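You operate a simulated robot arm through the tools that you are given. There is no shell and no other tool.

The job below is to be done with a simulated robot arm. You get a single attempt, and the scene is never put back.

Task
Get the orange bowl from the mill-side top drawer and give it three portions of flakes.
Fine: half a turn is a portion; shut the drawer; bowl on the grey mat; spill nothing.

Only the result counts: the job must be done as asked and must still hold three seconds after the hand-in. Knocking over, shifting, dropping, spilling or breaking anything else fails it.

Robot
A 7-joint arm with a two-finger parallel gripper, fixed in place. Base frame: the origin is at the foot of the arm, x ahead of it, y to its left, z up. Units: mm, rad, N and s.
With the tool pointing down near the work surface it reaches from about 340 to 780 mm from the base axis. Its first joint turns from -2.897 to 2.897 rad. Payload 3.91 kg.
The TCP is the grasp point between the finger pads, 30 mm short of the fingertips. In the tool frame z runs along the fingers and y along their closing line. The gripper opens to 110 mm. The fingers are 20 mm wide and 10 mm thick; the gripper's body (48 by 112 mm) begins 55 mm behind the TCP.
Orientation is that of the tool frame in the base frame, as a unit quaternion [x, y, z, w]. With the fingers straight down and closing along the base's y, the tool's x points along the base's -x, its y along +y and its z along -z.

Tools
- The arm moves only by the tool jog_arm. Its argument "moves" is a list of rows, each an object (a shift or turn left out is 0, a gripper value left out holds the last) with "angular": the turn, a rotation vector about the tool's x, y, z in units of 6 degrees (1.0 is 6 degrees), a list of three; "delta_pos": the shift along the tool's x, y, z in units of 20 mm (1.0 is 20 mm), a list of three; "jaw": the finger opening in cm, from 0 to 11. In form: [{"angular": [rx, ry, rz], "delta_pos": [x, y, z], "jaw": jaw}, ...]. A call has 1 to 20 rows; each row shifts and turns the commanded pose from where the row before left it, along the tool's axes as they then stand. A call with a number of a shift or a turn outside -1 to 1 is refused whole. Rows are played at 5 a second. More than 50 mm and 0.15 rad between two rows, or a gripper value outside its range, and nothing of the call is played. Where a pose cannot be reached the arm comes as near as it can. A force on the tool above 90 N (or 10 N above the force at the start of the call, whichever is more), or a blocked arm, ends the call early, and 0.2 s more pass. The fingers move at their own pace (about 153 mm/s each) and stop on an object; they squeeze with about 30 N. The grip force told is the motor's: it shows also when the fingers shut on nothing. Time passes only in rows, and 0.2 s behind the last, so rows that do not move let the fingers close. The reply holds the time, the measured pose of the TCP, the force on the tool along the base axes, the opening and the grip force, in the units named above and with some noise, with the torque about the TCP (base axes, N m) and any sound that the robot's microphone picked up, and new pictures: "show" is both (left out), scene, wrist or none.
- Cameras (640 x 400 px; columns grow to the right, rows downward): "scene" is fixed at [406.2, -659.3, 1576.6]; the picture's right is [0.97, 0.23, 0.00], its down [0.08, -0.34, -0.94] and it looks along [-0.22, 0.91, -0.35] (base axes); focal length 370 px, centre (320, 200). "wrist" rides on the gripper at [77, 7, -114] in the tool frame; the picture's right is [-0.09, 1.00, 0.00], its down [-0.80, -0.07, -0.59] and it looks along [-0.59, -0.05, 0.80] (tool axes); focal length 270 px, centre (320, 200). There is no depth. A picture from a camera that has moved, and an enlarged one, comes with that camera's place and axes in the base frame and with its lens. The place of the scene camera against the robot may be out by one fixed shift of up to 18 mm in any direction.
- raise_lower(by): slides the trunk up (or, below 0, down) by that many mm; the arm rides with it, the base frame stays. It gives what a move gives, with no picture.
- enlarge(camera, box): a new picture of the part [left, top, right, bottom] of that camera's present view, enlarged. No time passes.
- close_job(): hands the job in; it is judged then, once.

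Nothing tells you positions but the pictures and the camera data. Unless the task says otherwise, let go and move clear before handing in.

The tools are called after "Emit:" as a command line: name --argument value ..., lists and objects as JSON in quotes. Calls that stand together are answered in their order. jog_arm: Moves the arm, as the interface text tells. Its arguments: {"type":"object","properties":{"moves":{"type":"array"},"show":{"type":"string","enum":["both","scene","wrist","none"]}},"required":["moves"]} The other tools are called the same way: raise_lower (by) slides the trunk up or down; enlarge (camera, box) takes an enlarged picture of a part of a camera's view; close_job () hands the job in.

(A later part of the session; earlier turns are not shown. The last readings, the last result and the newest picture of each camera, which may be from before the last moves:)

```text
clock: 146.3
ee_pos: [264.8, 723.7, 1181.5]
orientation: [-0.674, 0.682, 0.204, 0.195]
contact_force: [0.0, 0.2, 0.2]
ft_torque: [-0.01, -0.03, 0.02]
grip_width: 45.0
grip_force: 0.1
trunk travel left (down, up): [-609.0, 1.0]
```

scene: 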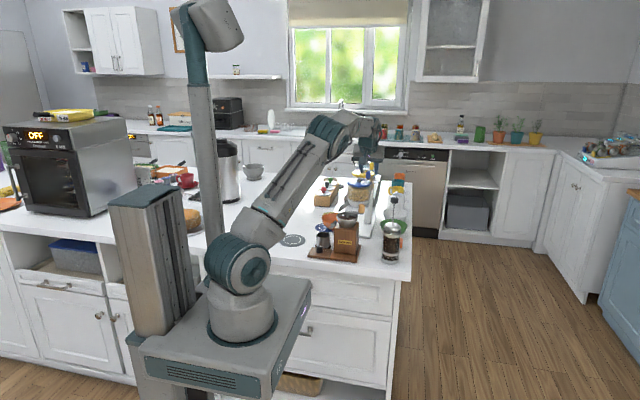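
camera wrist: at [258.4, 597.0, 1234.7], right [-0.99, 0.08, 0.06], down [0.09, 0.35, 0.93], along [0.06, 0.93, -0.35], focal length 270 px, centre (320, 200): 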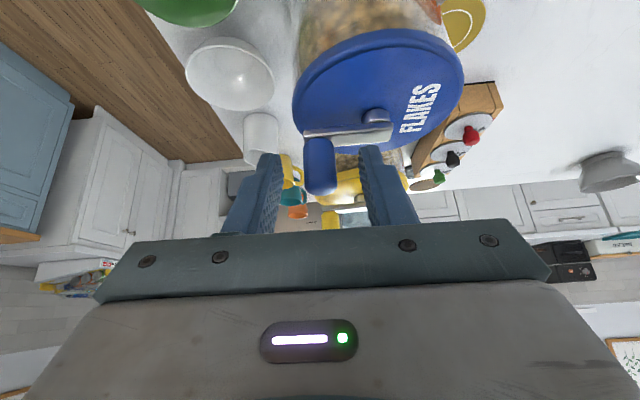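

It's clear at z≈1182. Closing on the knob.

Emit:
jog_arm --moves '[{"jaw": 0}, {}, {}]' --show "both"

Emit:
enlarge --camera "wrist" --box '[220, 40, 420, 240]'

Emit:
enlarge --camera "scene" --box '[330, 150, 400, 205]'

```text
clock: 147.1
ee_pos: [264.2, 724.8, 1181.5]
orientation: [-0.674, 0.683, 0.204, 0.195]
contact_force: [-0.7, -1.8, -3.7]
ft_torque: [0.15, -1.4, 0.07]
grip_width: 17.1
grip_force: 45.2
trunk travel left (down, up): [-609.0, 1.0]
camera wrist: at [258.4, 597.3, 1237.0], right [-0.99, 0.08, 0.06], down [0.09, 0.35, 0.93], along [0.05, 0.93, -0.36], focal length 270 px, centre (320, 200)
```

scene: 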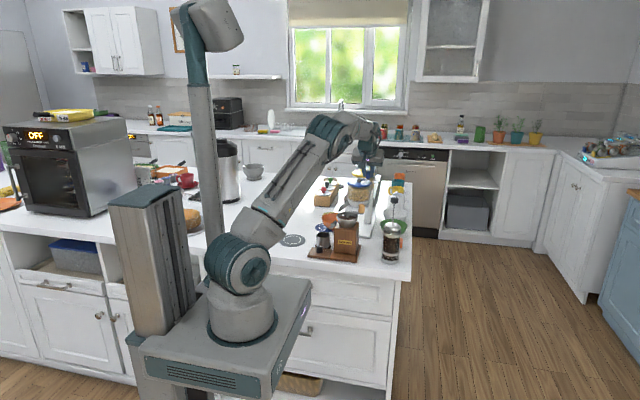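
wrist: 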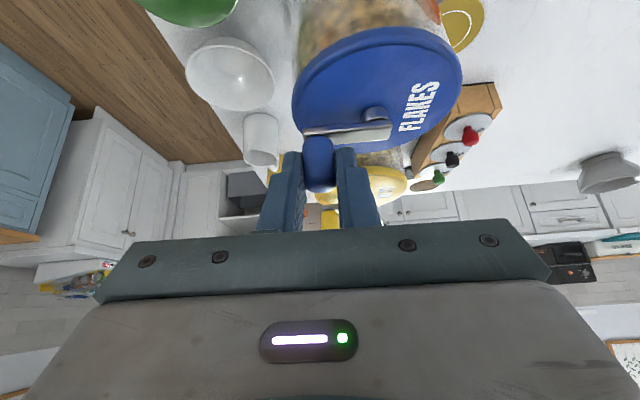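

```text
2.00 times, centred on (320, 140) of wrist
camera zoom: at [258.4, 597.3, 1237.0], right [-0.99, 0.08, 0.06], down [0.09, 0.35, 0.93], along [0.05, 0.93, -0.36], focal length 541 px, centre (320, 320)
```

zoom: 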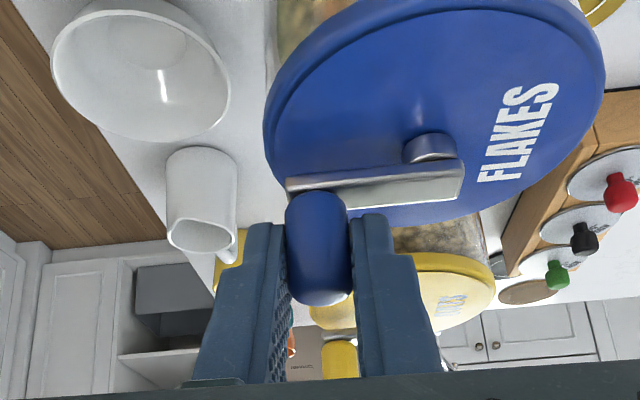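

```text
7.27 times, centred on (365, 178) of scene
camera zoom: at [406.2, -659.3, 1576.6], right [0.97, 0.23, 0.0], down [0.08, -0.34, -0.94], along [-0.22, 0.91, -0.35], focal length 2687 px, centre (-7, 364)
```

zoom: 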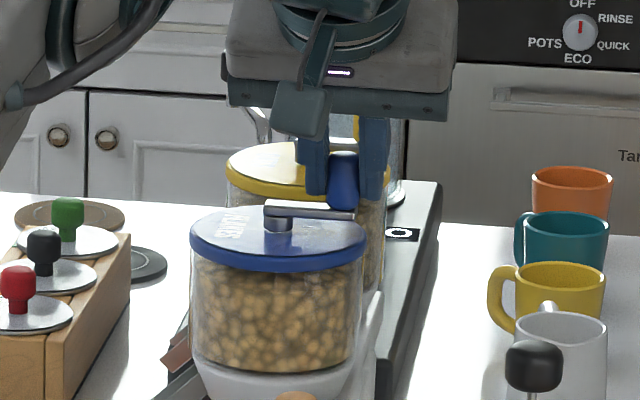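

The knob is gripped (17 mm). I'll start cranking clockwise (seen from above) with a 30° test to check forces.

Emit:
jog_arm --moves '[{"delta_pos": [0.381, 0.057, -0.245]}, {"delta_pos": [0.357, 0.1725, -0.227]}, {}]' --show "both"

Emit:
enlarge --camera "wrist" --box '[220, 20, 420, 220]'

```text
clock: 147.9
ee_pos: [259.3, 702.2, 1181.2]
orientation: [-0.675, 0.683, 0.202, 0.193]
contact_force: [-1.6, -15.3, -4.5]
ft_torque: [0.4, -1.17, 0.43]
grip_width: 17.1
grip_force: 45.3
trunk travel left (down, up): [-609.0, 1.0]
camera wrist: at [253.1, 576.0, 1237.6], right [-0.99, 0.08, 0.06], down [0.09, 0.36, 0.93], along [0.05, 0.93, -0.36], focal length 270 px, centre (320, 200)
```

scene: 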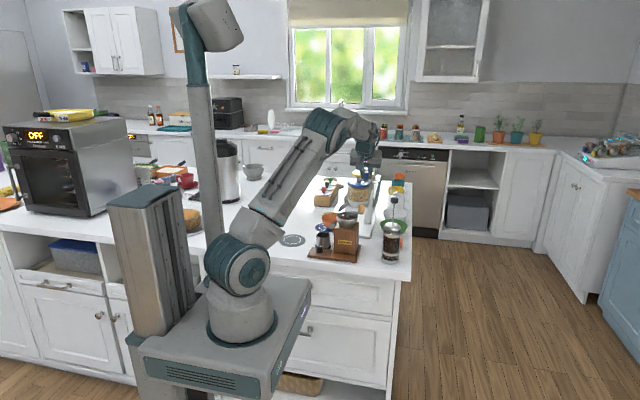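
wrist: 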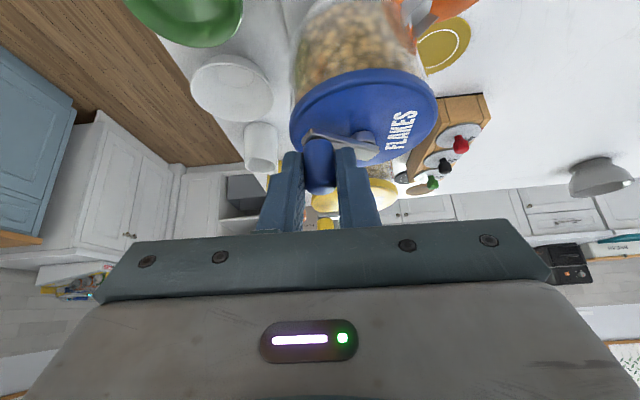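

```text
2.00 times, centred on (320, 120) of wrist
camera zoom: at [253.1, 576.0, 1237.6], right [-0.99, 0.08, 0.06], down [0.09, 0.36, 0.93], along [0.05, 0.93, -0.36], focal length 541 px, centre (320, 360)
```

zoom: 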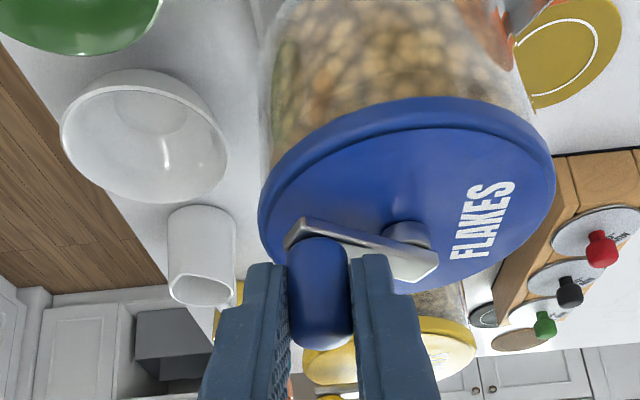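

The crank turned. I'll pause one beat to let things settle and re-read the force and position.

Emit:
jog_arm --moves '[{}, {}]' --show "none"

```text
clock: 148.5
ee_pos: [260.3, 705.9, 1181.1]
orientation: [-0.674, 0.683, 0.204, 0.195]
contact_force: [-0.7, -13.1, -8.0]
ft_torque: [-0.67, -1.28, 0.35]
grip_width: 17.2
grip_force: 45.4
trunk travel left (down, up): [-609.0, 1.0]
```

That's consistent with normal crank friction of about 13 N and a small overshoot. I'll continue the circle to 90°.

Emit:
jog_arm --moves '[{"delta_pos": [0.154, 0.138, -0.097]}, {"delta_pos": [0.154, 0.138, -0.097]}, {"delta_pos": [0.12, 0.18, -0.0735]}, {"delta_pos": [0.12, 0.18, -0.0735]}, {"delta_pos": [0.0765, 0.21, -0.0455]}, {"delta_pos": [0.0765, 0.21, -0.0455]}, {"delta_pos": [0.028, 0.2265, -0.014]}, {"delta_pos": [0.028, 0.2265, -0.014]}, {}, {}]' --show "both"

Emit:
enlarge --camera "wrist" --box '[220, 20, 420, 220]'

```text
clock: 150.7
ee_pos: [220.8, 690.2, 1181.6]
orientation: [-0.676, 0.68, 0.207, 0.194]
contact_force: [-10.7, 1.8, -5.5]
ft_torque: [0.66, -0.93, 0.44]
grip_width: 17.5
grip_force: 45.0
trunk travel left (down, up): [-609.0, 1.0]
camera wrist: at [216.7, 563.0, 1237.2], right [-0.99, 0.07, 0.07], down [0.09, 0.35, 0.93], along [0.05, 0.93, -0.35], focal length 270 px, centre (320, 200)
```

scene: 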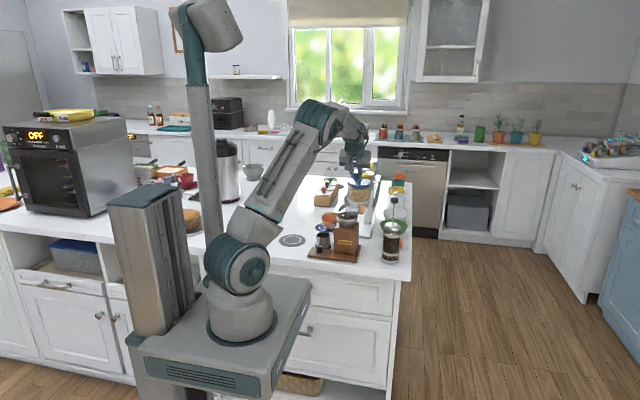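
wrist: 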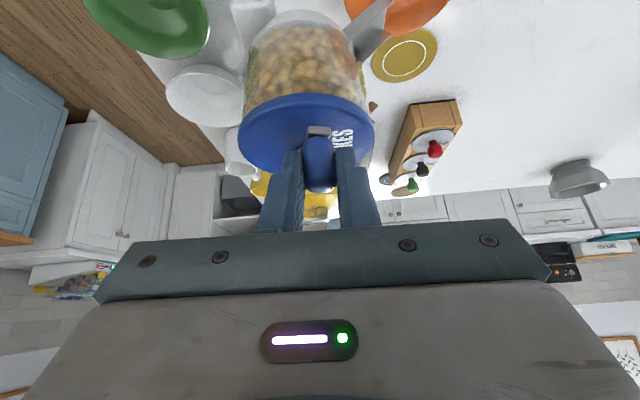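

```text
2.00 times, centred on (320, 120) of wrist
camera zoom: at [216.7, 563.0, 1237.2], right [-0.99, 0.07, 0.07], down [0.09, 0.35, 0.93], along [0.05, 0.93, -0.35], focal length 541 px, centre (320, 360)
```

zoom: 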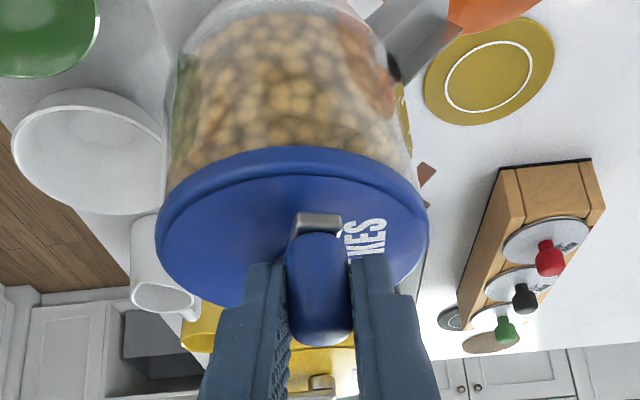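

The crank is at about -104° (slight stick-slip lead). I'll continue in smaller steps toward 180°.

Emit:
jog_arm --moves '[{"delta_pos": [-0.022, 0.2265, 0.0185]}, {"delta_pos": [-0.022, 0.2265, 0.0185]}, {"delta_pos": [-0.07, 0.2115, 0.0495]}, {"delta_pos": [-0.07, 0.2115, 0.0495]}, {"delta_pos": [-0.114, 0.182, 0.077]}, {"delta_pos": [-0.114, 0.182, 0.077]}, {"delta_pos": [-0.15, 0.14, 0.1]}, {"delta_pos": [-0.15, 0.14, 0.1]}, {}, {}]' --show "both"

Emit:
enlarge --camera "wrist" --box '[220, 20, 420, 220]'

```text
clock: 152.9
ee_pos: [201.6, 706.4, 1183.0]
orientation: [-0.674, 0.682, 0.206, 0.195]
contact_force: [11.1, -11.6, 1.4]
ft_torque: [-1.27, -1.4, -0.58]
grip_width: 17.5
grip_force: 45.1
trunk travel left (down, up): [-609.0, 1.0]
camera wrist: at [195.8, 578.7, 1237.9], right [-0.99, 0.08, 0.06], down [0.09, 0.35, 0.93], along [0.06, 0.93, -0.35], focal length 270 px, centre (320, 200)
```

scene: 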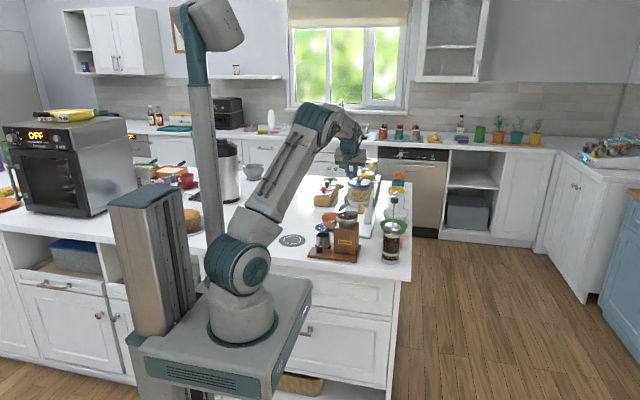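
wrist: 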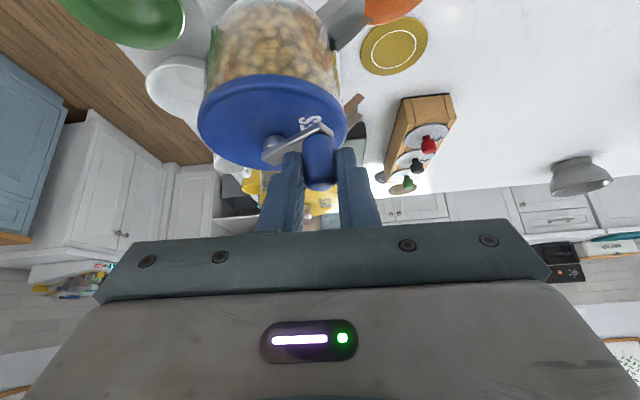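

```text
2.00 times, centred on (320, 120) of wrist
camera zoom: at [195.8, 578.7, 1237.9], right [-0.99, 0.08, 0.06], down [0.09, 0.35, 0.93], along [0.06, 0.93, -0.35], focal length 541 px, centre (320, 360)
```

zoom: 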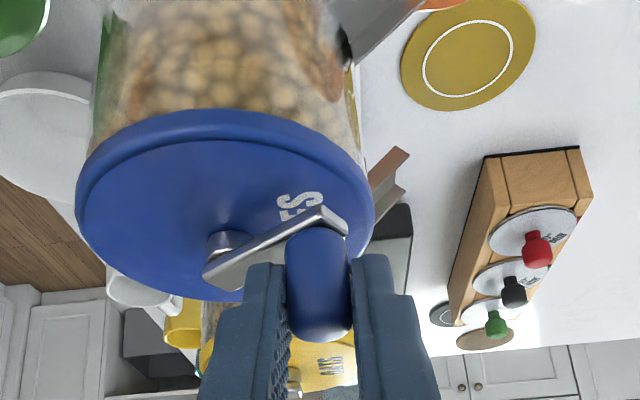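

The crank is at about -150° and behaving as expected. I'll go to 180°, completing the first half-turn, and then check the bowl.

Emit:
jog_arm --moves '[{"delta_pos": [-0.176, 0.089, 0.1155]}, {"delta_pos": [-0.176, 0.089, 0.1155]}, {"delta_pos": [-0.19, 0.031, 0.123]}, {"delta_pos": [-0.19, 0.031, 0.123]}, {}, {}]' --show "both"

Emit:
enlarge --camera "wrist" --box '[220, 0, 440, 200]'

Emit:
enlarge --camera "scene" --box '[300, 160, 400, 240]'

```text
clock: 154.3
ee_pos: [197.9, 724.0, 1182.6]
orientation: [-0.672, 0.683, 0.206, 0.196]
contact_force: [14.0, 2.7, 1.9]
ft_torque: [0.45, -0.78, 0.0]
grip_width: 17.4
grip_force: 45.5
trunk travel left (down, up): [-609.0, 1.0]
camera wrist: at [190.4, 597.7, 1237.7], right [-0.99, 0.08, 0.07], down [0.09, 0.35, 0.93], along [0.05, 0.93, -0.35], focal length 270 px, centre (320, 200)
```

scene: 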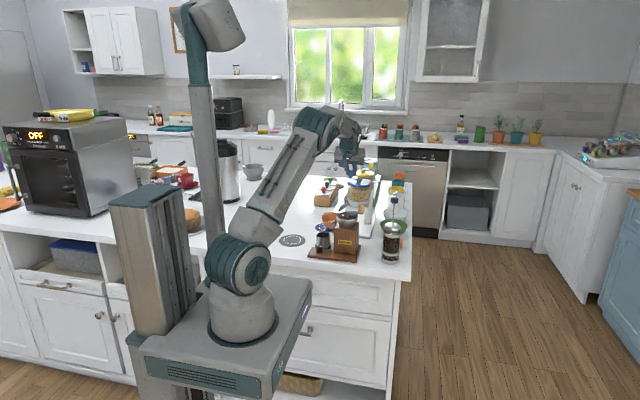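
wrist: 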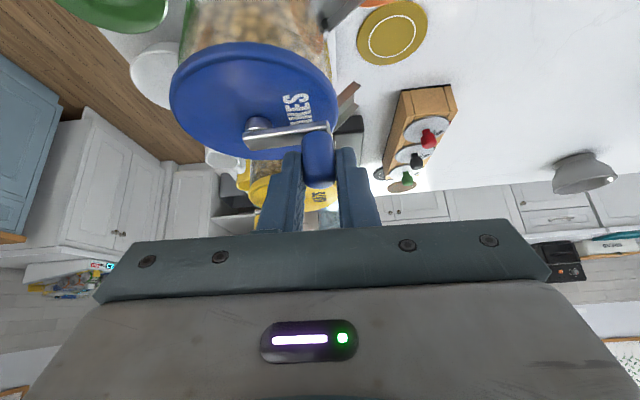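

```text
2.00 times, centred on (330, 100) of wrist
camera zoom: at [190.4, 597.7, 1237.7], right [-0.99, 0.08, 0.07], down [0.09, 0.35, 0.93], along [0.05, 0.93, -0.35], focal length 541 px, centre (300, 400)
```

zoom: 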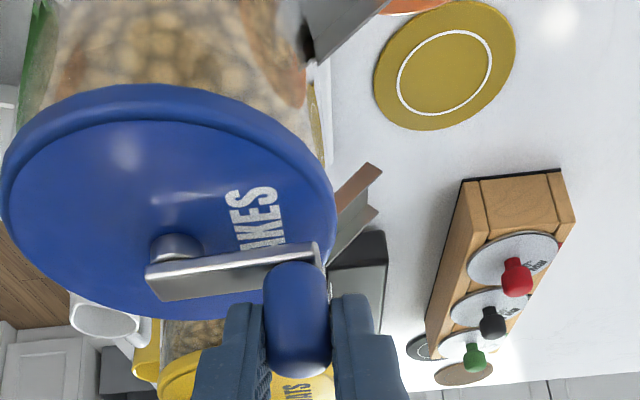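

```text
5.00 times, centred on (350, 200) of scene
camera zoom: at [406.2, -659.3, 1576.6], right [0.97, 0.23, 0.0], down [0.08, -0.34, -0.94], along [-0.22, 0.91, -0.35], focal length 1847 px, centre (170, 200)
```

zoom: 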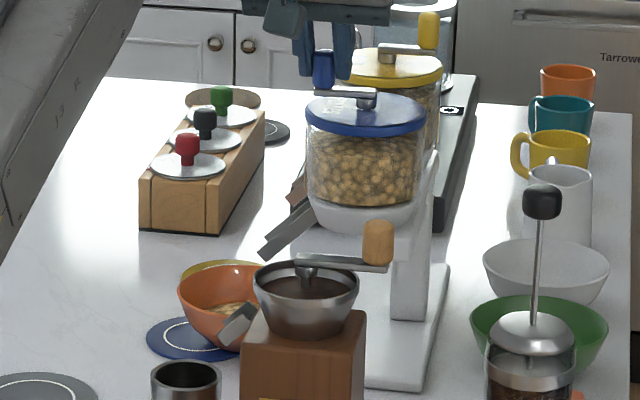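

The crank is at 180°. I'll look at the bowl's contents.

Emit:
enlarge --camera "scene" --box '[320, 205, 360, 235]'

Emit:
enlarge --camera "wrist" --box '[300, 0, 440, 80]'

```text
13.33 times, centred on (340, 220) of scene
camera zoom: at [406.2, -659.3, 1576.6], right [0.97, 0.23, 0.0], down [0.08, -0.34, -0.94], along [-0.22, 0.91, -0.35], focal length 4926 px, centre (53, -67)
```

zoom: 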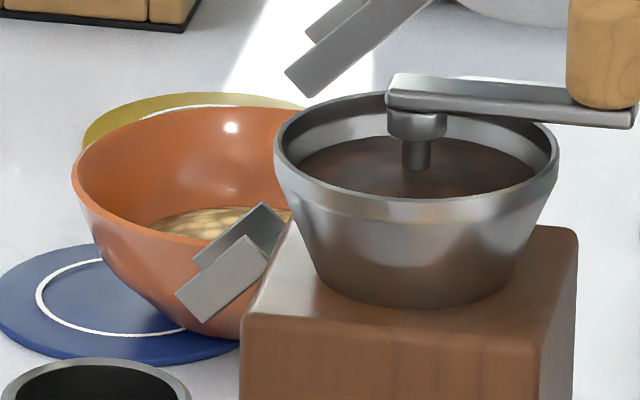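

```text
4.57 times, centred on (370, 40) of wrist
camera zoom: at [190.4, 597.7, 1237.7], right [-0.99, 0.08, 0.07], down [0.09, 0.35, 0.93], along [0.05, 0.93, -0.35], focal length 1236 px, centre (91, 931)
```

zoom: 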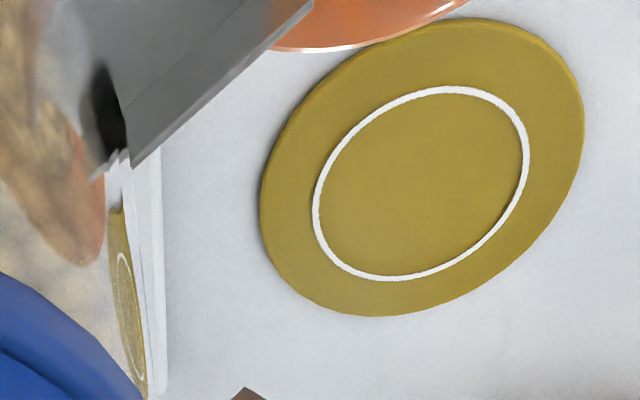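

Flakes are in the bowl, so clockwise is right. Fitting the measured points gives the turning circle: centre (231, 722) in TCP terms, radius 33.3. I'll continue on that circle through the far side to -270°.

Emit:
jog_arm --moves '[{"delta_pos": [-0.121, -0.089, 0.0765]}, {"delta_pos": [-0.121, -0.089, 0.0765]}, {"delta_pos": [-0.171, -0.0825, 0.109]}, {"delta_pos": [-0.171, -0.0825, 0.109]}, {"delta_pos": [-0.1475, -0.132, 0.093]}, {"delta_pos": [-0.1475, -0.132, 0.093]}, {"delta_pos": [-0.114, -0.1725, 0.0705]}, {"delta_pos": [-0.114, -0.1725, 0.0705]}, {"delta_pos": [-0.073, -0.2015, 0.0435]}, {"delta_pos": [-0.073, -0.2015, 0.0435]}, {"delta_pos": [-0.027, -0.217, 0.0133]}, {"delta_pos": [-0.027, -0.217, 0.0133]}, {}]' --show "both"

Emit:
enlarge --camera "wrist" --box '[220, 0, 440, 200]'

Emit:
enlarge --camera "scene" --box '[320, 160, 400, 235]'

```text
clock: 157.1
ee_pos: [240.5, 757.2, 1181.8]
orientation: [-0.671, 0.685, 0.201, 0.199]
contact_force: [20.4, 20.3, 9.4]
ft_torque: [0.88, -0.99, 0.34]
grip_width: 16.8
grip_force: 45.5
trunk travel left (down, up): [-609.0, 1.0]
camera wrist: at [233.1, 631.1, 1236.6], right [-0.99, 0.09, 0.06], down [0.09, 0.35, 0.93], along [0.07, 0.93, -0.35], focal length 270 px, centre (320, 200)
```

scene: 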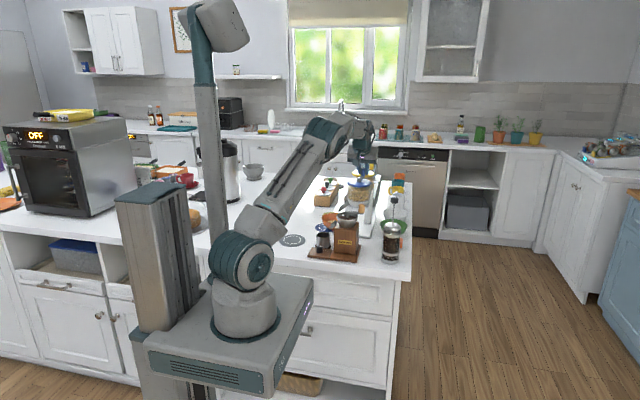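
wrist: 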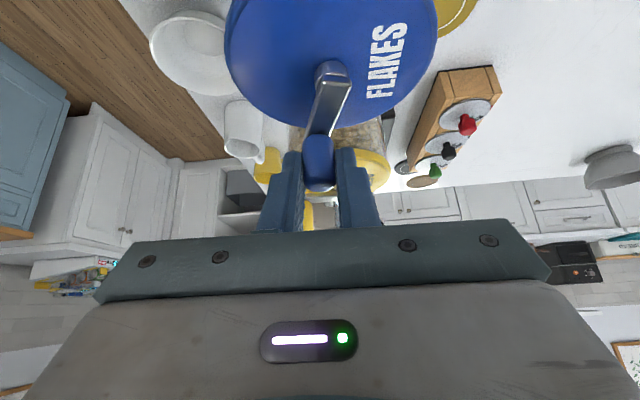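

```text
2.00 times, centred on (330, 100) of wrist
camera zoom: at [233.1, 631.1, 1236.6], right [-0.99, 0.09, 0.06], down [0.09, 0.35, 0.93], along [0.07, 0.93, -0.35], focal length 541 px, centre (300, 400)
```

zoom: 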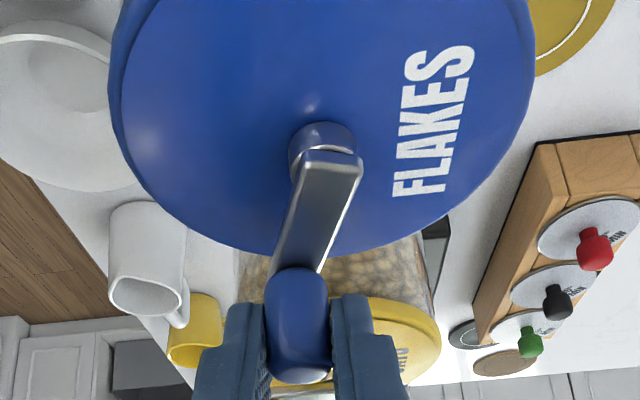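

```text
5.33 times, centred on (360, 198) of scene
camera zoom: at [406.2, -659.3, 1576.6], right [0.97, 0.23, 0.0], down [0.08, -0.34, -0.94], along [-0.22, 0.91, -0.35], focal length 1970 px, centre (107, 213)
```

zoom: 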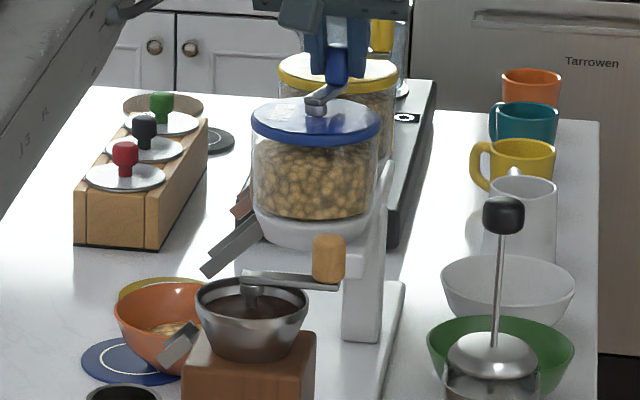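

The robot base looks slightly different in this picture. I'll check with a fresh image before continuing.

Emit:
jog_arm --moves '[{}]' --show "both"

Emit:
enlarge --camera "scene" --box '[90, 170, 340, 400]'

```text
clock: 157.5
ee_pos: [226.4, 757.2, 1180.9]
orientation: [-0.676, 0.681, 0.205, 0.193]
contact_force: [8.4, 6.8, 7.2]
ft_torque: [0.7, -1.35, 0.22]
grip_width: 17.2
grip_force: 45.9
trunk travel left (down, up): [-609.0, 1.0]
camera wrist: at [221.4, 630.7, 1236.5], right [-0.99, 0.08, 0.07], down [0.09, 0.35, 0.93], along [0.05, 0.93, -0.36], focal length 270 px, centre (320, 200)
```

scene: 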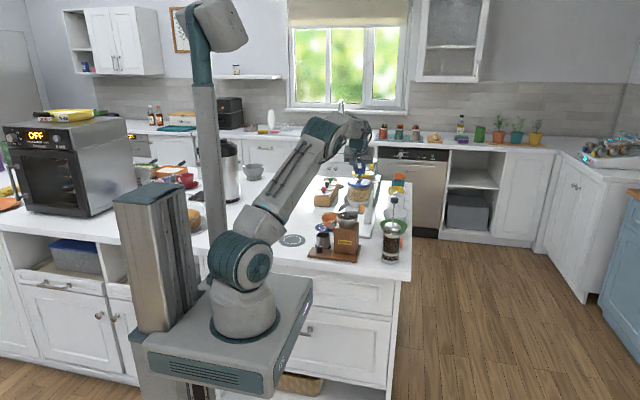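
wrist: 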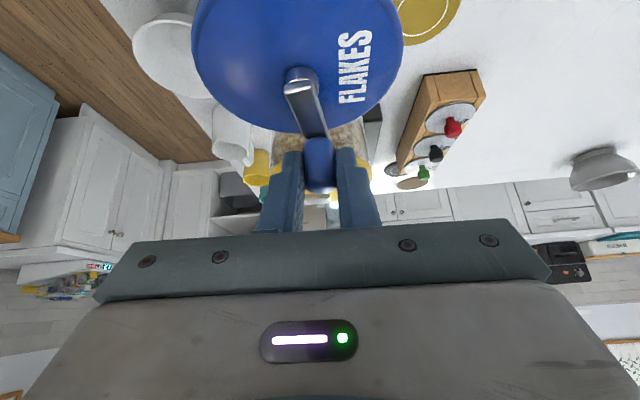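

```text
1.74 times, centred on (215, 285) of scene
camera zoom: at [406.2, -659.3, 1576.6], right [0.97, 0.23, 0.0], down [0.08, -0.34, -0.94], along [-0.22, 0.91, -0.35], focal length 642 px, centre (503, 52)
```

zoom: 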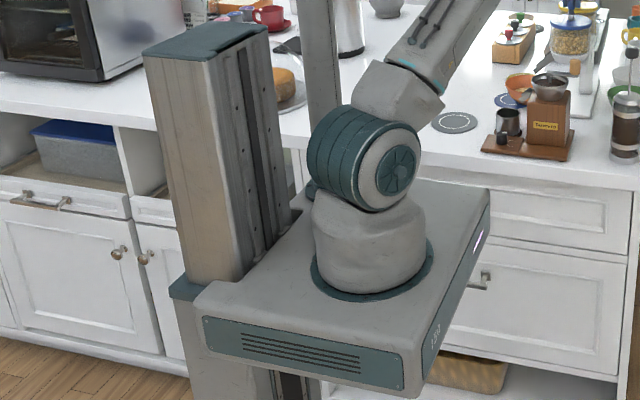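

At full extension the lift column sways a little under load, which explains the overshoots. It has settled with the crank at ≈-263°. I'll proceed with finer 5° steps to -360°.

Emit:
jog_arm --moves '[{"delta_pos": [0.0034, -0.146, -0.005]}, {"delta_pos": [0.014, -0.145, -0.0118]}, {"delta_pos": [0.0246, -0.1428, -0.0186]}, {"delta_pos": [0.035, -0.1396, -0.0253]}, {"delta_pos": [0.0451, -0.1353, -0.0317]}, {"delta_pos": [0.0549, -0.13, -0.038]}, {"delta_pos": [0.0642, -0.1237, -0.0439]}, {"delta_pos": [0.0731, -0.1165, -0.0495]}, {"delta_pos": [0.0814, -0.1083, -0.0547]}, {"delta_pos": [0.0891, -0.0994, -0.0595]}, {"delta_pos": [0.0961, -0.0897, -0.0638]}, {"delta_pos": [0.1024, -0.0793, -0.0677]}, {"delta_pos": [0.1079, -0.0683, -0.071]}, {"delta_pos": [0.1126, -0.0567, -0.0739]}, {"delta_pos": [0.1164, -0.0448, -0.0761]}, {"delta_pos": [0.1194, -0.0325, -0.0777]}, {"delta_pos": [0.1214, -0.02, -0.0788]}, {"delta_pos": [0.1225, -0.0073, -0.0793]}, {}, {}]' --show "both"

Emit:
enlarge --camera "scene" --box '[320, 160, 400, 235]'

Emit:
enlarge --camera "wrist" --box '[220, 0, 440, 200]'

```text
clock: 161.7
ee_pos: [264.3, 720.2, 1181.4]
orientation: [-0.674, 0.683, 0.203, 0.194]
contact_force: [-9.9, -3.1, -10.7]
ft_torque: [0.03, -0.75, 0.18]
grip_width: 17.4
grip_force: 45.0
trunk travel left (down, up): [-609.0, 1.0]
camera wrist: at [257.9, 593.7, 1236.7], right [-0.99, 0.08, 0.06], down [0.09, 0.35, 0.93], along [0.05, 0.93, -0.36], focal length 270 px, centre (320, 200)
```

scene: 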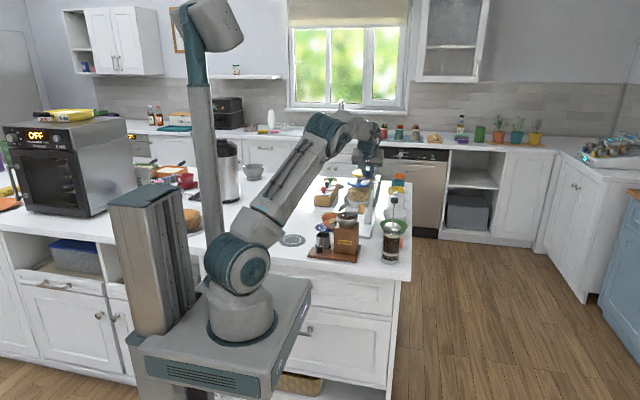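
wrist: 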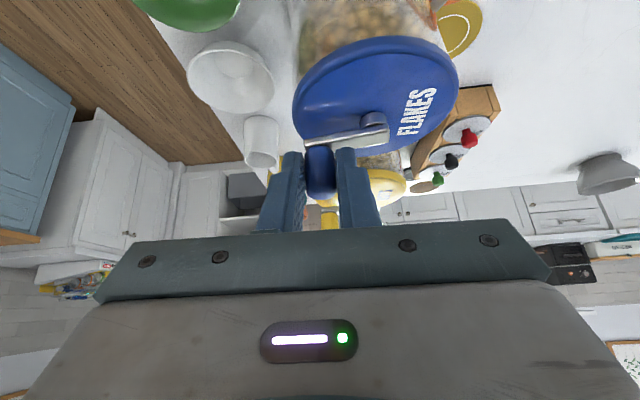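

```text
5.33 times, centred on (360, 198) of scene
camera zoom: at [406.2, -659.3, 1576.6], right [0.97, 0.23, 0.0], down [0.08, -0.34, -0.94], along [-0.22, 0.91, -0.35], focal length 1970 px, centre (107, 213)
```

zoom: 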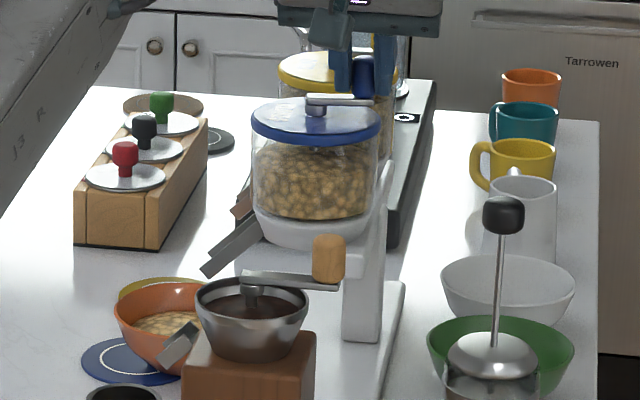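

```text
2.00 times, centred on (330, 100) of wrist
camera zoom: at [257.9, 593.7, 1236.7], right [-0.99, 0.08, 0.06], down [0.09, 0.35, 0.93], along [0.05, 0.93, -0.36], focal length 541 px, centre (300, 400)
```

zoom: 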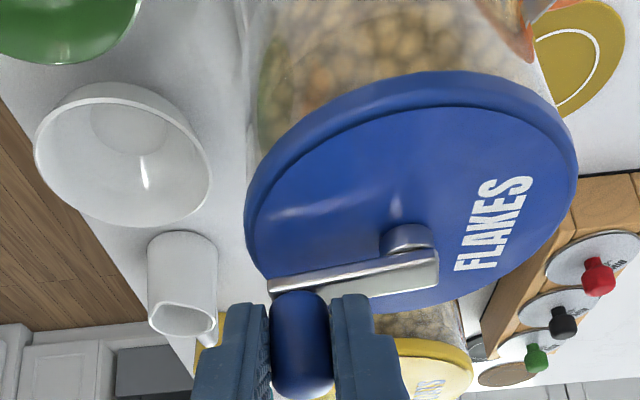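

A full turn is done: two portions, with visibly more flakes. I'll do the last half-turn, starting with its first 90°.

Emit:
jog_arm --moves '[{"delta_pos": [0.1227, 0.0055, -0.0791]}, {"delta_pos": [0.1219, 0.0182, -0.0784]}, {"delta_pos": [0.1202, 0.0307, -0.0771]}, {"delta_pos": [0.1176, 0.0431, -0.0752]}, {"delta_pos": [0.1141, 0.0551, -0.0727]}, {"delta_pos": [0.1098, 0.0667, -0.0696]}, {"delta_pos": [0.1046, 0.0777, -0.0661]}, {"delta_pos": [0.0986, 0.0882, -0.062]}, {"delta_pos": [0.0918, 0.098, -0.0575]}, {"delta_pos": [0.0844, 0.1071, -0.0525]}, {"delta_pos": [0.0763, 0.1154, -0.0471]}, {"delta_pos": [0.0676, 0.1227, -0.0413]}, {"delta_pos": [0.0584, 0.1292, -0.0353]}, {"delta_pos": [0.0488, 0.1346, -0.029]}, {"delta_pos": [0.0388, 0.1391, -0.0224]}, {"delta_pos": [0.0285, 0.1424, -0.0157]}, {"delta_pos": [0.018, 0.1447, -0.0089]}, {"delta_pos": [0.0073, 0.1459, -0.002]}, {}, {}]' --show "both"

Emit:
enlarge --camera "scene" --box '[320, 205, 360, 235]'

Emit:
enlarge --camera "wrist" --box '[220, 0, 440, 200]'

```text
clock: 165.9
ee_pos: [236.7, 680.9, 1182.2]
orientation: [-0.671, 0.686, 0.203, 0.195]
contact_force: [20.6, -35.5, -5.0]
ft_torque: [-0.67, -1.22, -0.79]
grip_width: 17.3
grip_force: 45.0
trunk travel left (down, up): [-609.0, 1.0]
camera wrist: at [230.2, 553.3, 1236.9], right [-0.99, 0.09, 0.06], down [0.09, 0.35, 0.93], along [0.06, 0.93, -0.36], focal length 270 px, centre (320, 200)
```

scene: 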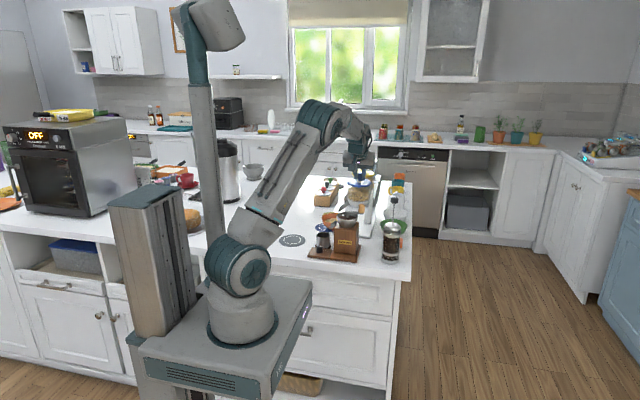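
wrist: 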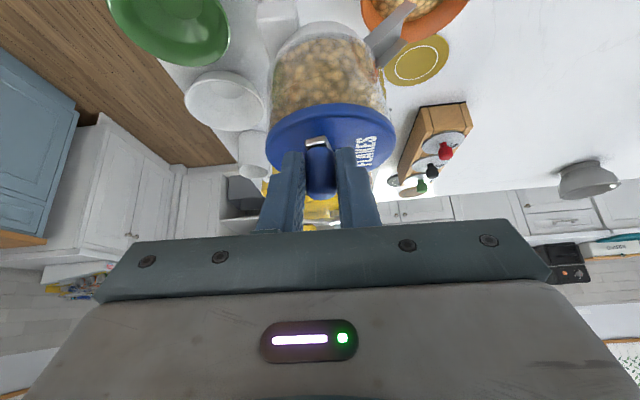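

```text
13.33 times, centred on (340, 220) of scene
camera zoom: at [406.2, -659.3, 1576.6], right [0.97, 0.23, 0.0], down [0.08, -0.34, -0.94], along [-0.22, 0.91, -0.35], focal length 4926 px, centre (53, -67)
```

zoom: 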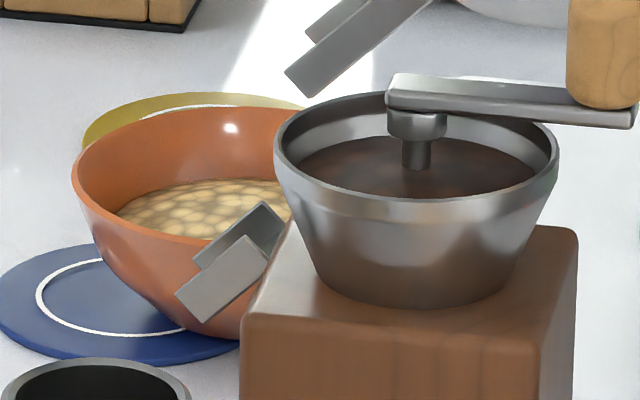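

```text
2.00 times, centred on (330, 100) of wrist
camera zoom: at [230.2, 553.3, 1236.9], right [-0.99, 0.09, 0.06], down [0.09, 0.35, 0.93], along [0.06, 0.93, -0.36], focal length 541 px, centre (300, 400)
```

zoom: 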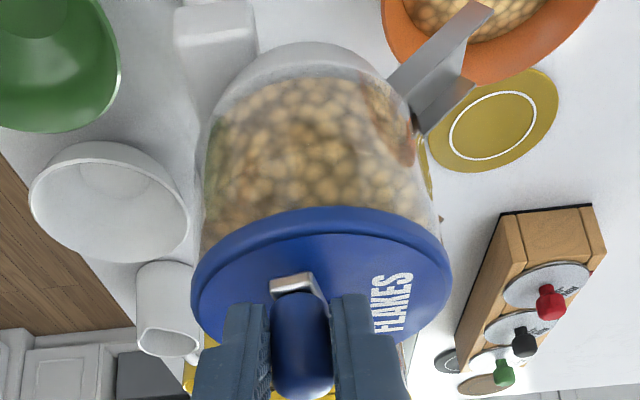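

The third portion is under way; the knob has crept slightly in the pads. I'll re-centre the circle and continue to about -510°.

Emit:
jog_arm --moves '[{"delta_pos": [0.062, 0.146, -0.037]}, {"delta_pos": [0.062, 0.146, -0.037]}, {"delta_pos": [0.062, 0.146, -0.037]}, {"delta_pos": [-0.0456, 0.137, 0.032]}, {"delta_pos": [-0.0456, 0.137, 0.032]}, {"delta_pos": [-0.0456, 0.137, 0.032]}, {"delta_pos": [-0.074, 0.117, 0.05]}, {"delta_pos": [-0.074, 0.117, 0.05]}, {"delta_pos": [-0.074, 0.117, 0.05]}, {"delta_pos": [-0.0966, 0.0907, 0.064]}, {"delta_pos": [-0.0966, 0.0907, 0.064]}, {"delta_pos": [-0.0966, 0.0907, 0.064]}, {}, {}, {}]' --show "both"

Emit:
enlarge --camera "wrist" --box '[220, 0, 440, 200]'

Emit:
enlarge --camera "scene" --box '[330, 155, 390, 200]'

```text
clock: 169.1
ee_pos: [201.5, 697.0, 1182.3]
orientation: [-0.673, 0.683, 0.205, 0.195]
contact_force: [0.4, -15.5, -8.0]
ft_torque: [-1.12, -0.91, -0.42]
grip_width: 17.3
grip_force: 45.0
trunk travel left (down, up): [-609.0, 1.0]
camera wrist: at [195.6, 569.8, 1237.4], right [-0.99, 0.08, 0.06], down [0.09, 0.35, 0.93], along [0.05, 0.93, -0.36], focal length 270 px, centre (320, 200)
```

scene: 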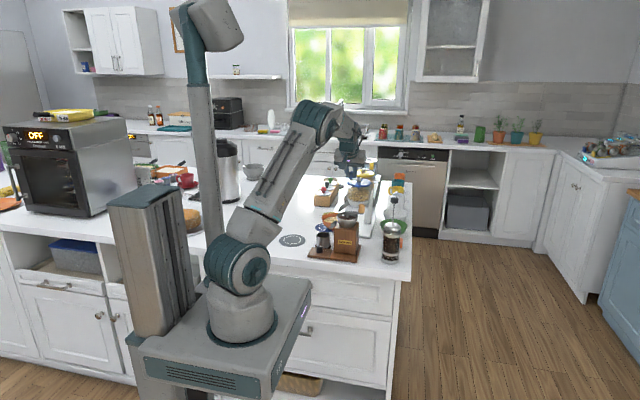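
wrist: 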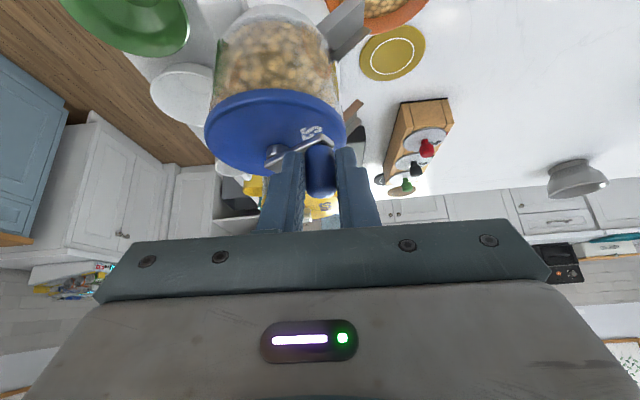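

```text
2.00 times, centred on (330, 100) of wrist
camera zoom: at [195.6, 569.8, 1237.4], right [-0.99, 0.08, 0.06], down [0.09, 0.35, 0.93], along [0.05, 0.93, -0.36], focal length 541 px, centre (300, 400)
```

zoom: 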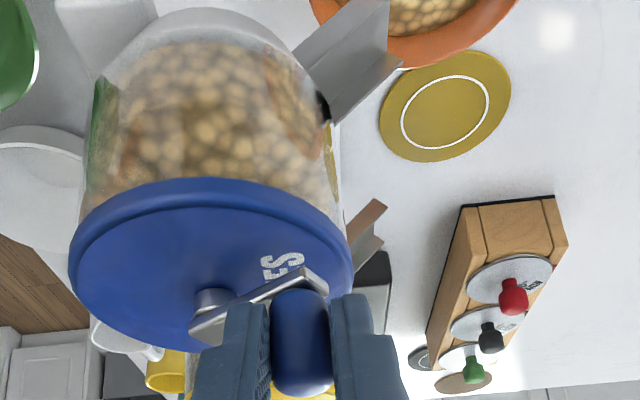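

```text
8.89 times, centred on (360, 178) of scene
camera zoom: at [406.2, -659.3, 1576.6], right [0.97, 0.23, 0.0], down [0.08, -0.34, -0.94], along [-0.22, 0.91, -0.35], focal length 3284 px, centre (-36, 400)
```

zoom: 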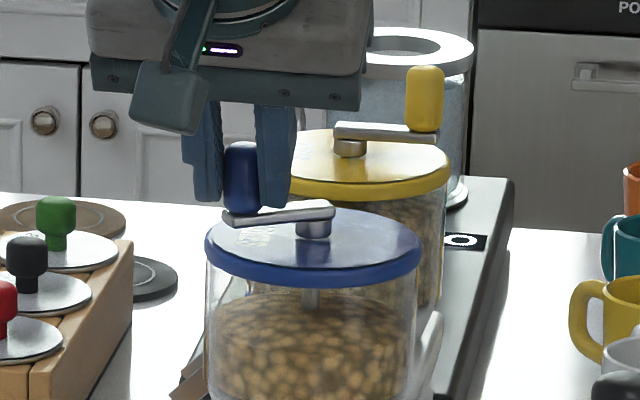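

The crank is at about -507° by both estimates. I'll advance to -540° in small steps.

Emit:
jog_arm --moves '[{"delta_pos": [-0.114, 0.057, 0.0747]}, {"delta_pos": [-0.114, 0.057, 0.0747]}, {"delta_pos": [-0.114, 0.057, 0.0747]}, {"delta_pos": [-0.123, 0.021, 0.0797]}, {"delta_pos": [-0.123, 0.021, 0.0797]}, {"delta_pos": [-0.123, 0.021, 0.0797]}, {}, {}, {}]' --show "both"

Emit:
enlarge --camera "wrist" --box '[220, 0, 440, 200]'

Emit:
enlarge --camera "scene" --box '[330, 155, 390, 200]'

Emit:
enlarge --camera "scene" --box '[320, 205, 360, 235]'

```text
clock: 171.1
ee_pos: [197.2, 715.8, 1182.2]
orientation: [-0.674, 0.683, 0.205, 0.195]
contact_force: [-3.7, 2.6, -2.6]
ft_torque: [-0.31, -1.14, 0.09]
grip_width: 16.7
grip_force: 45.2
trunk travel left (down, up): [-609.0, 1.0]
camera wrist: at [190.5, 589.6, 1237.2], right [-0.99, 0.08, 0.06], down [0.09, 0.35, 0.93], along [0.05, 0.93, -0.35], focal length 270 px, centre (320, 200)
```

scene: 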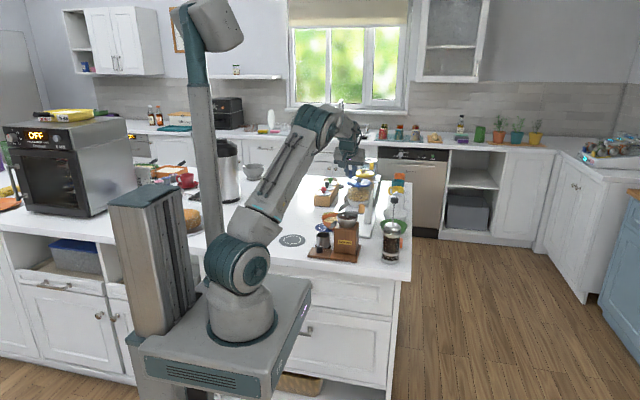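
wrist: 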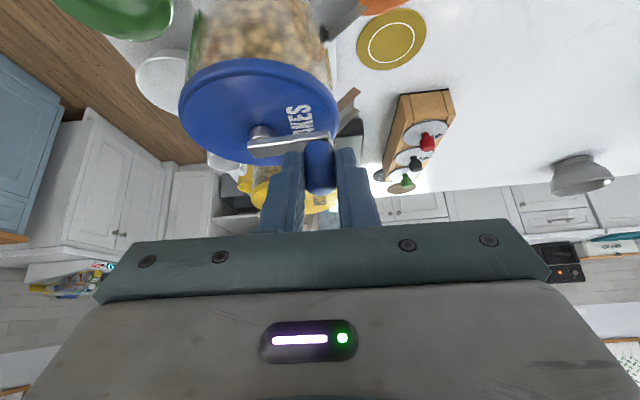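

```text
2.00 times, centred on (330, 100) of wrist
camera zoom: at [190.5, 589.6, 1237.2], right [-0.99, 0.08, 0.06], down [0.09, 0.35, 0.93], along [0.05, 0.93, -0.35], focal length 541 px, centre (300, 400)
```

zoom: 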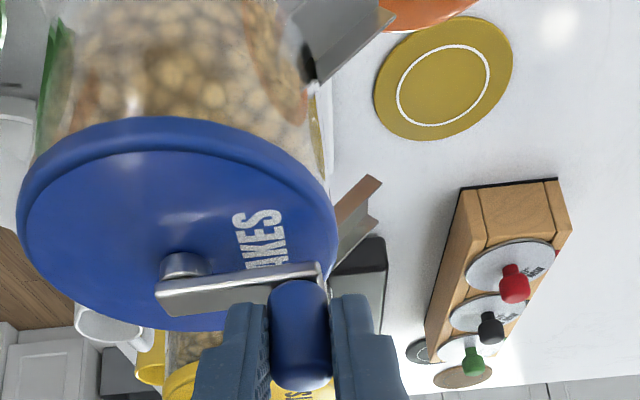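

```text
8.89 times, centred on (360, 178) of scene
camera zoom: at [406.2, -659.3, 1576.6], right [0.97, 0.23, 0.0], down [0.08, -0.34, -0.94], along [-0.22, 0.91, -0.35], focal length 3284 px, centre (-36, 400)
```

zoom: 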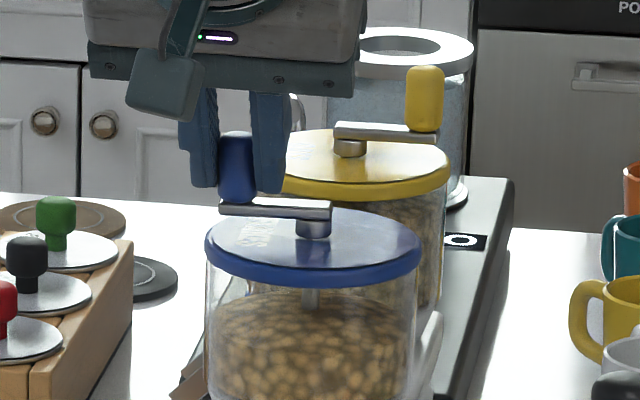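

```text
13.33 times, centred on (340, 220) of scene
camera zoom: at [406.2, -659.3, 1576.6], right [0.97, 0.23, 0.0], down [0.08, -0.34, -0.94], along [-0.22, 0.91, -0.35], focal length 4926 px, centre (53, -67)
```

zoom: 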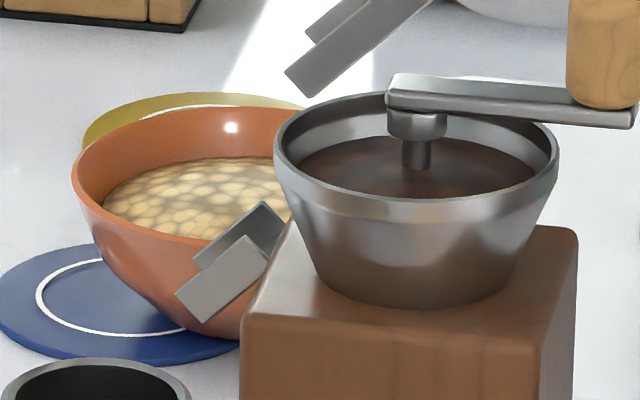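

By scene, wrist and TCP estimates the crank is at about -536° to -538°, and the flow looks proportional to angle. I'll nudge it a few degrees more to make the full 1½ turns.

Emit:
jog_arm --moves '[{"delta_pos": [-0.1, -0.005, 0.065]}, {"delta_pos": [-0.1, -0.01, 0.065]}, {}, {}, {}]' --show "none"

Emit:
enlarge --camera "scene" --box '[330, 155, 390, 200]'

Emit:
enlarge --camera "wrist" --box '[220, 0, 440, 200]'

```text
clock: 172.3
ee_pos: [197.2, 719.4, 1182.6]
orientation: [-0.674, 0.683, 0.204, 0.195]
contact_force: [-6.1, -7.7, -0.1]
ft_torque: [-0.95, -1.13, -0.17]
grip_width: 17.2
grip_force: 45.1
trunk travel left (down, up): [-609.0, 1.0]
```

```text
8.89 times, centred on (360, 178) of scene
camera zoom: at [406.2, -659.3, 1576.6], right [0.97, 0.23, 0.0], down [0.08, -0.34, -0.94], along [-0.22, 0.91, -0.35], focal length 3284 px, centre (-36, 400)
```

zoom: 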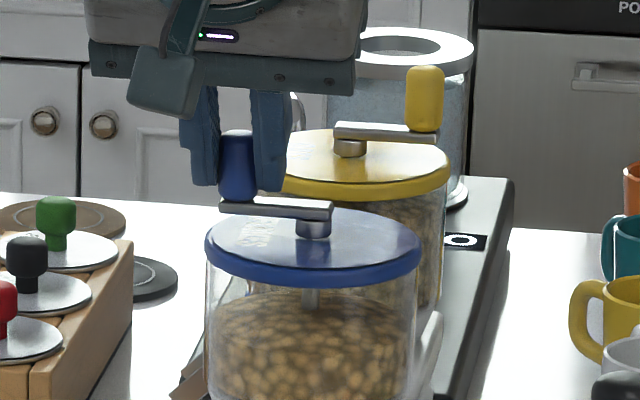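

```text
2.00 times, centred on (330, 100) of wrist
camera zoom: at [190.4, 592.4, 1237.4], right [-0.99, 0.08, 0.06], down [0.09, 0.35, 0.93], along [0.05, 0.93, -0.35], focal length 541 px, centre (300, 400)
```

zoom: 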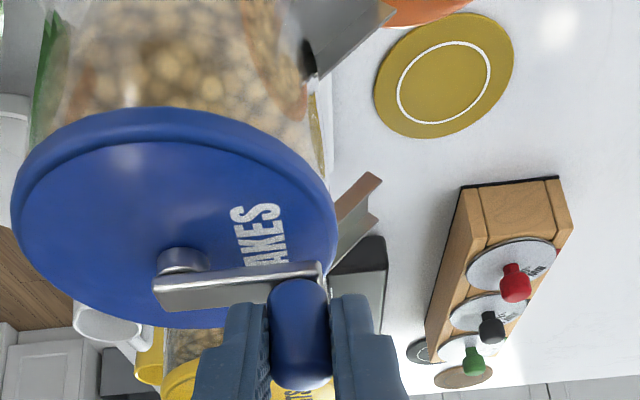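

The crank arm is now parallel to the untouched yellow one at exactly the opposite side, so 1½ turns are complete. I'll release the knob and lift straight up.

Emit:
jog_arm --moves '[{"jaw": 4.5}, {}, {}, {"delta_pos": [-0.272, 0.009, -0.419]}, {"delta_pos": [-0.544, 0.018, -0.838]}, {"delta_pos": [-0.544, 0.018, -0.838]}, {"delta_pos": [-0.544, 0.018, -0.838]}]' --show "both"

Emit:
enlarge --camera "wrist" --box '[180, 0, 460, 200]'

Emit:
enlarge --camera "scene" --box '[310, 155, 410, 235]'

```text
clock: 173.9
ee_pos: [195.0, 721.6, 1250.9]
orientation: [-0.674, 0.683, 0.204, 0.195]
contact_force: [-0.4, -0.1, 0.9]
ft_torque: [0.0, -0.03, -0.01]
grip_width: 45.0
grip_force: 0.0
trunk travel left (down, up): [-609.0, 1.0]
camera wrist: at [189.5, 594.2, 1306.9], right [-0.99, 0.08, 0.06], down [0.09, 0.35, 0.93], along [0.05, 0.93, -0.36], focal length 270 px, centre (320, 200)
```

scene: 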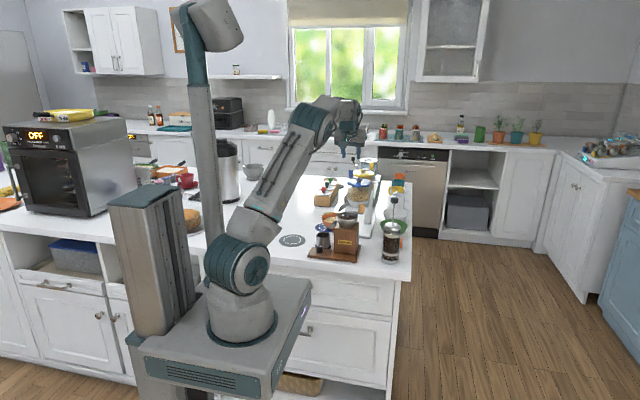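
wrist: 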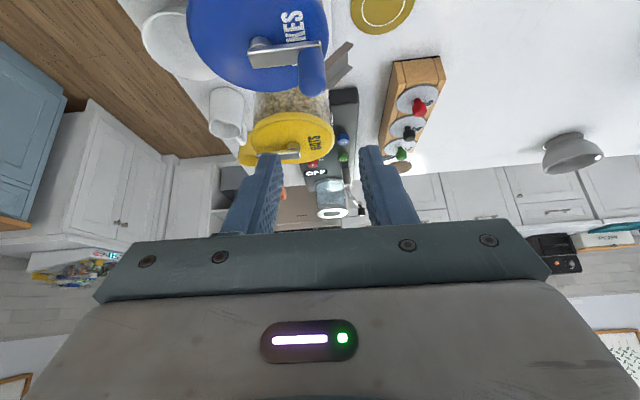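

```text
2.00 times, centred on (320, 100) of wrist
camera zoom: at [189.5, 594.2, 1306.9], right [-0.99, 0.08, 0.06], down [0.09, 0.35, 0.93], along [0.05, 0.93, -0.36], focal length 541 px, centre (320, 400)
```

zoom: 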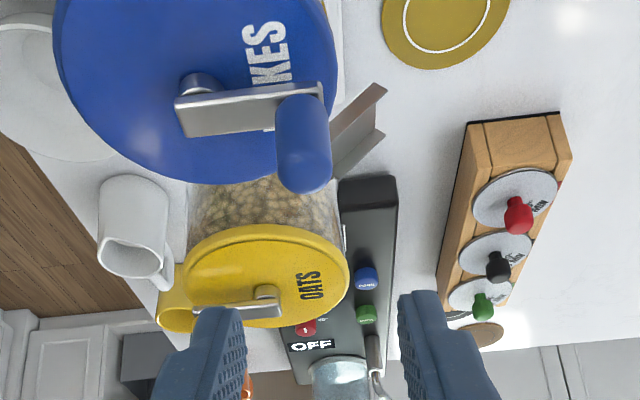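

```text
5.00 times, centred on (360, 195) of scene
camera zoom: at [406.2, -659.3, 1576.6], right [0.97, 0.23, 0.0], down [0.08, -0.34, -0.94], along [-0.22, 0.91, -0.35], focal length 1847 px, centre (120, 225)
```

zoom: 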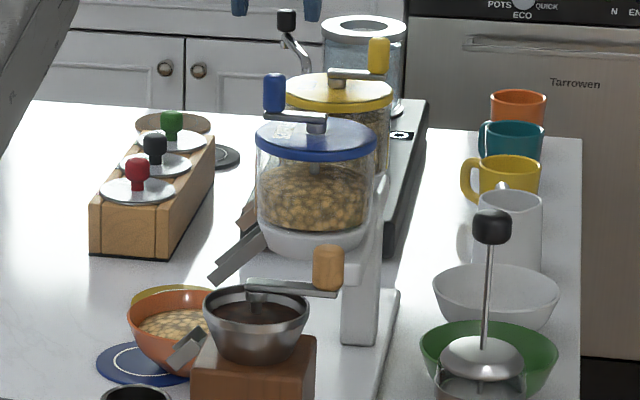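

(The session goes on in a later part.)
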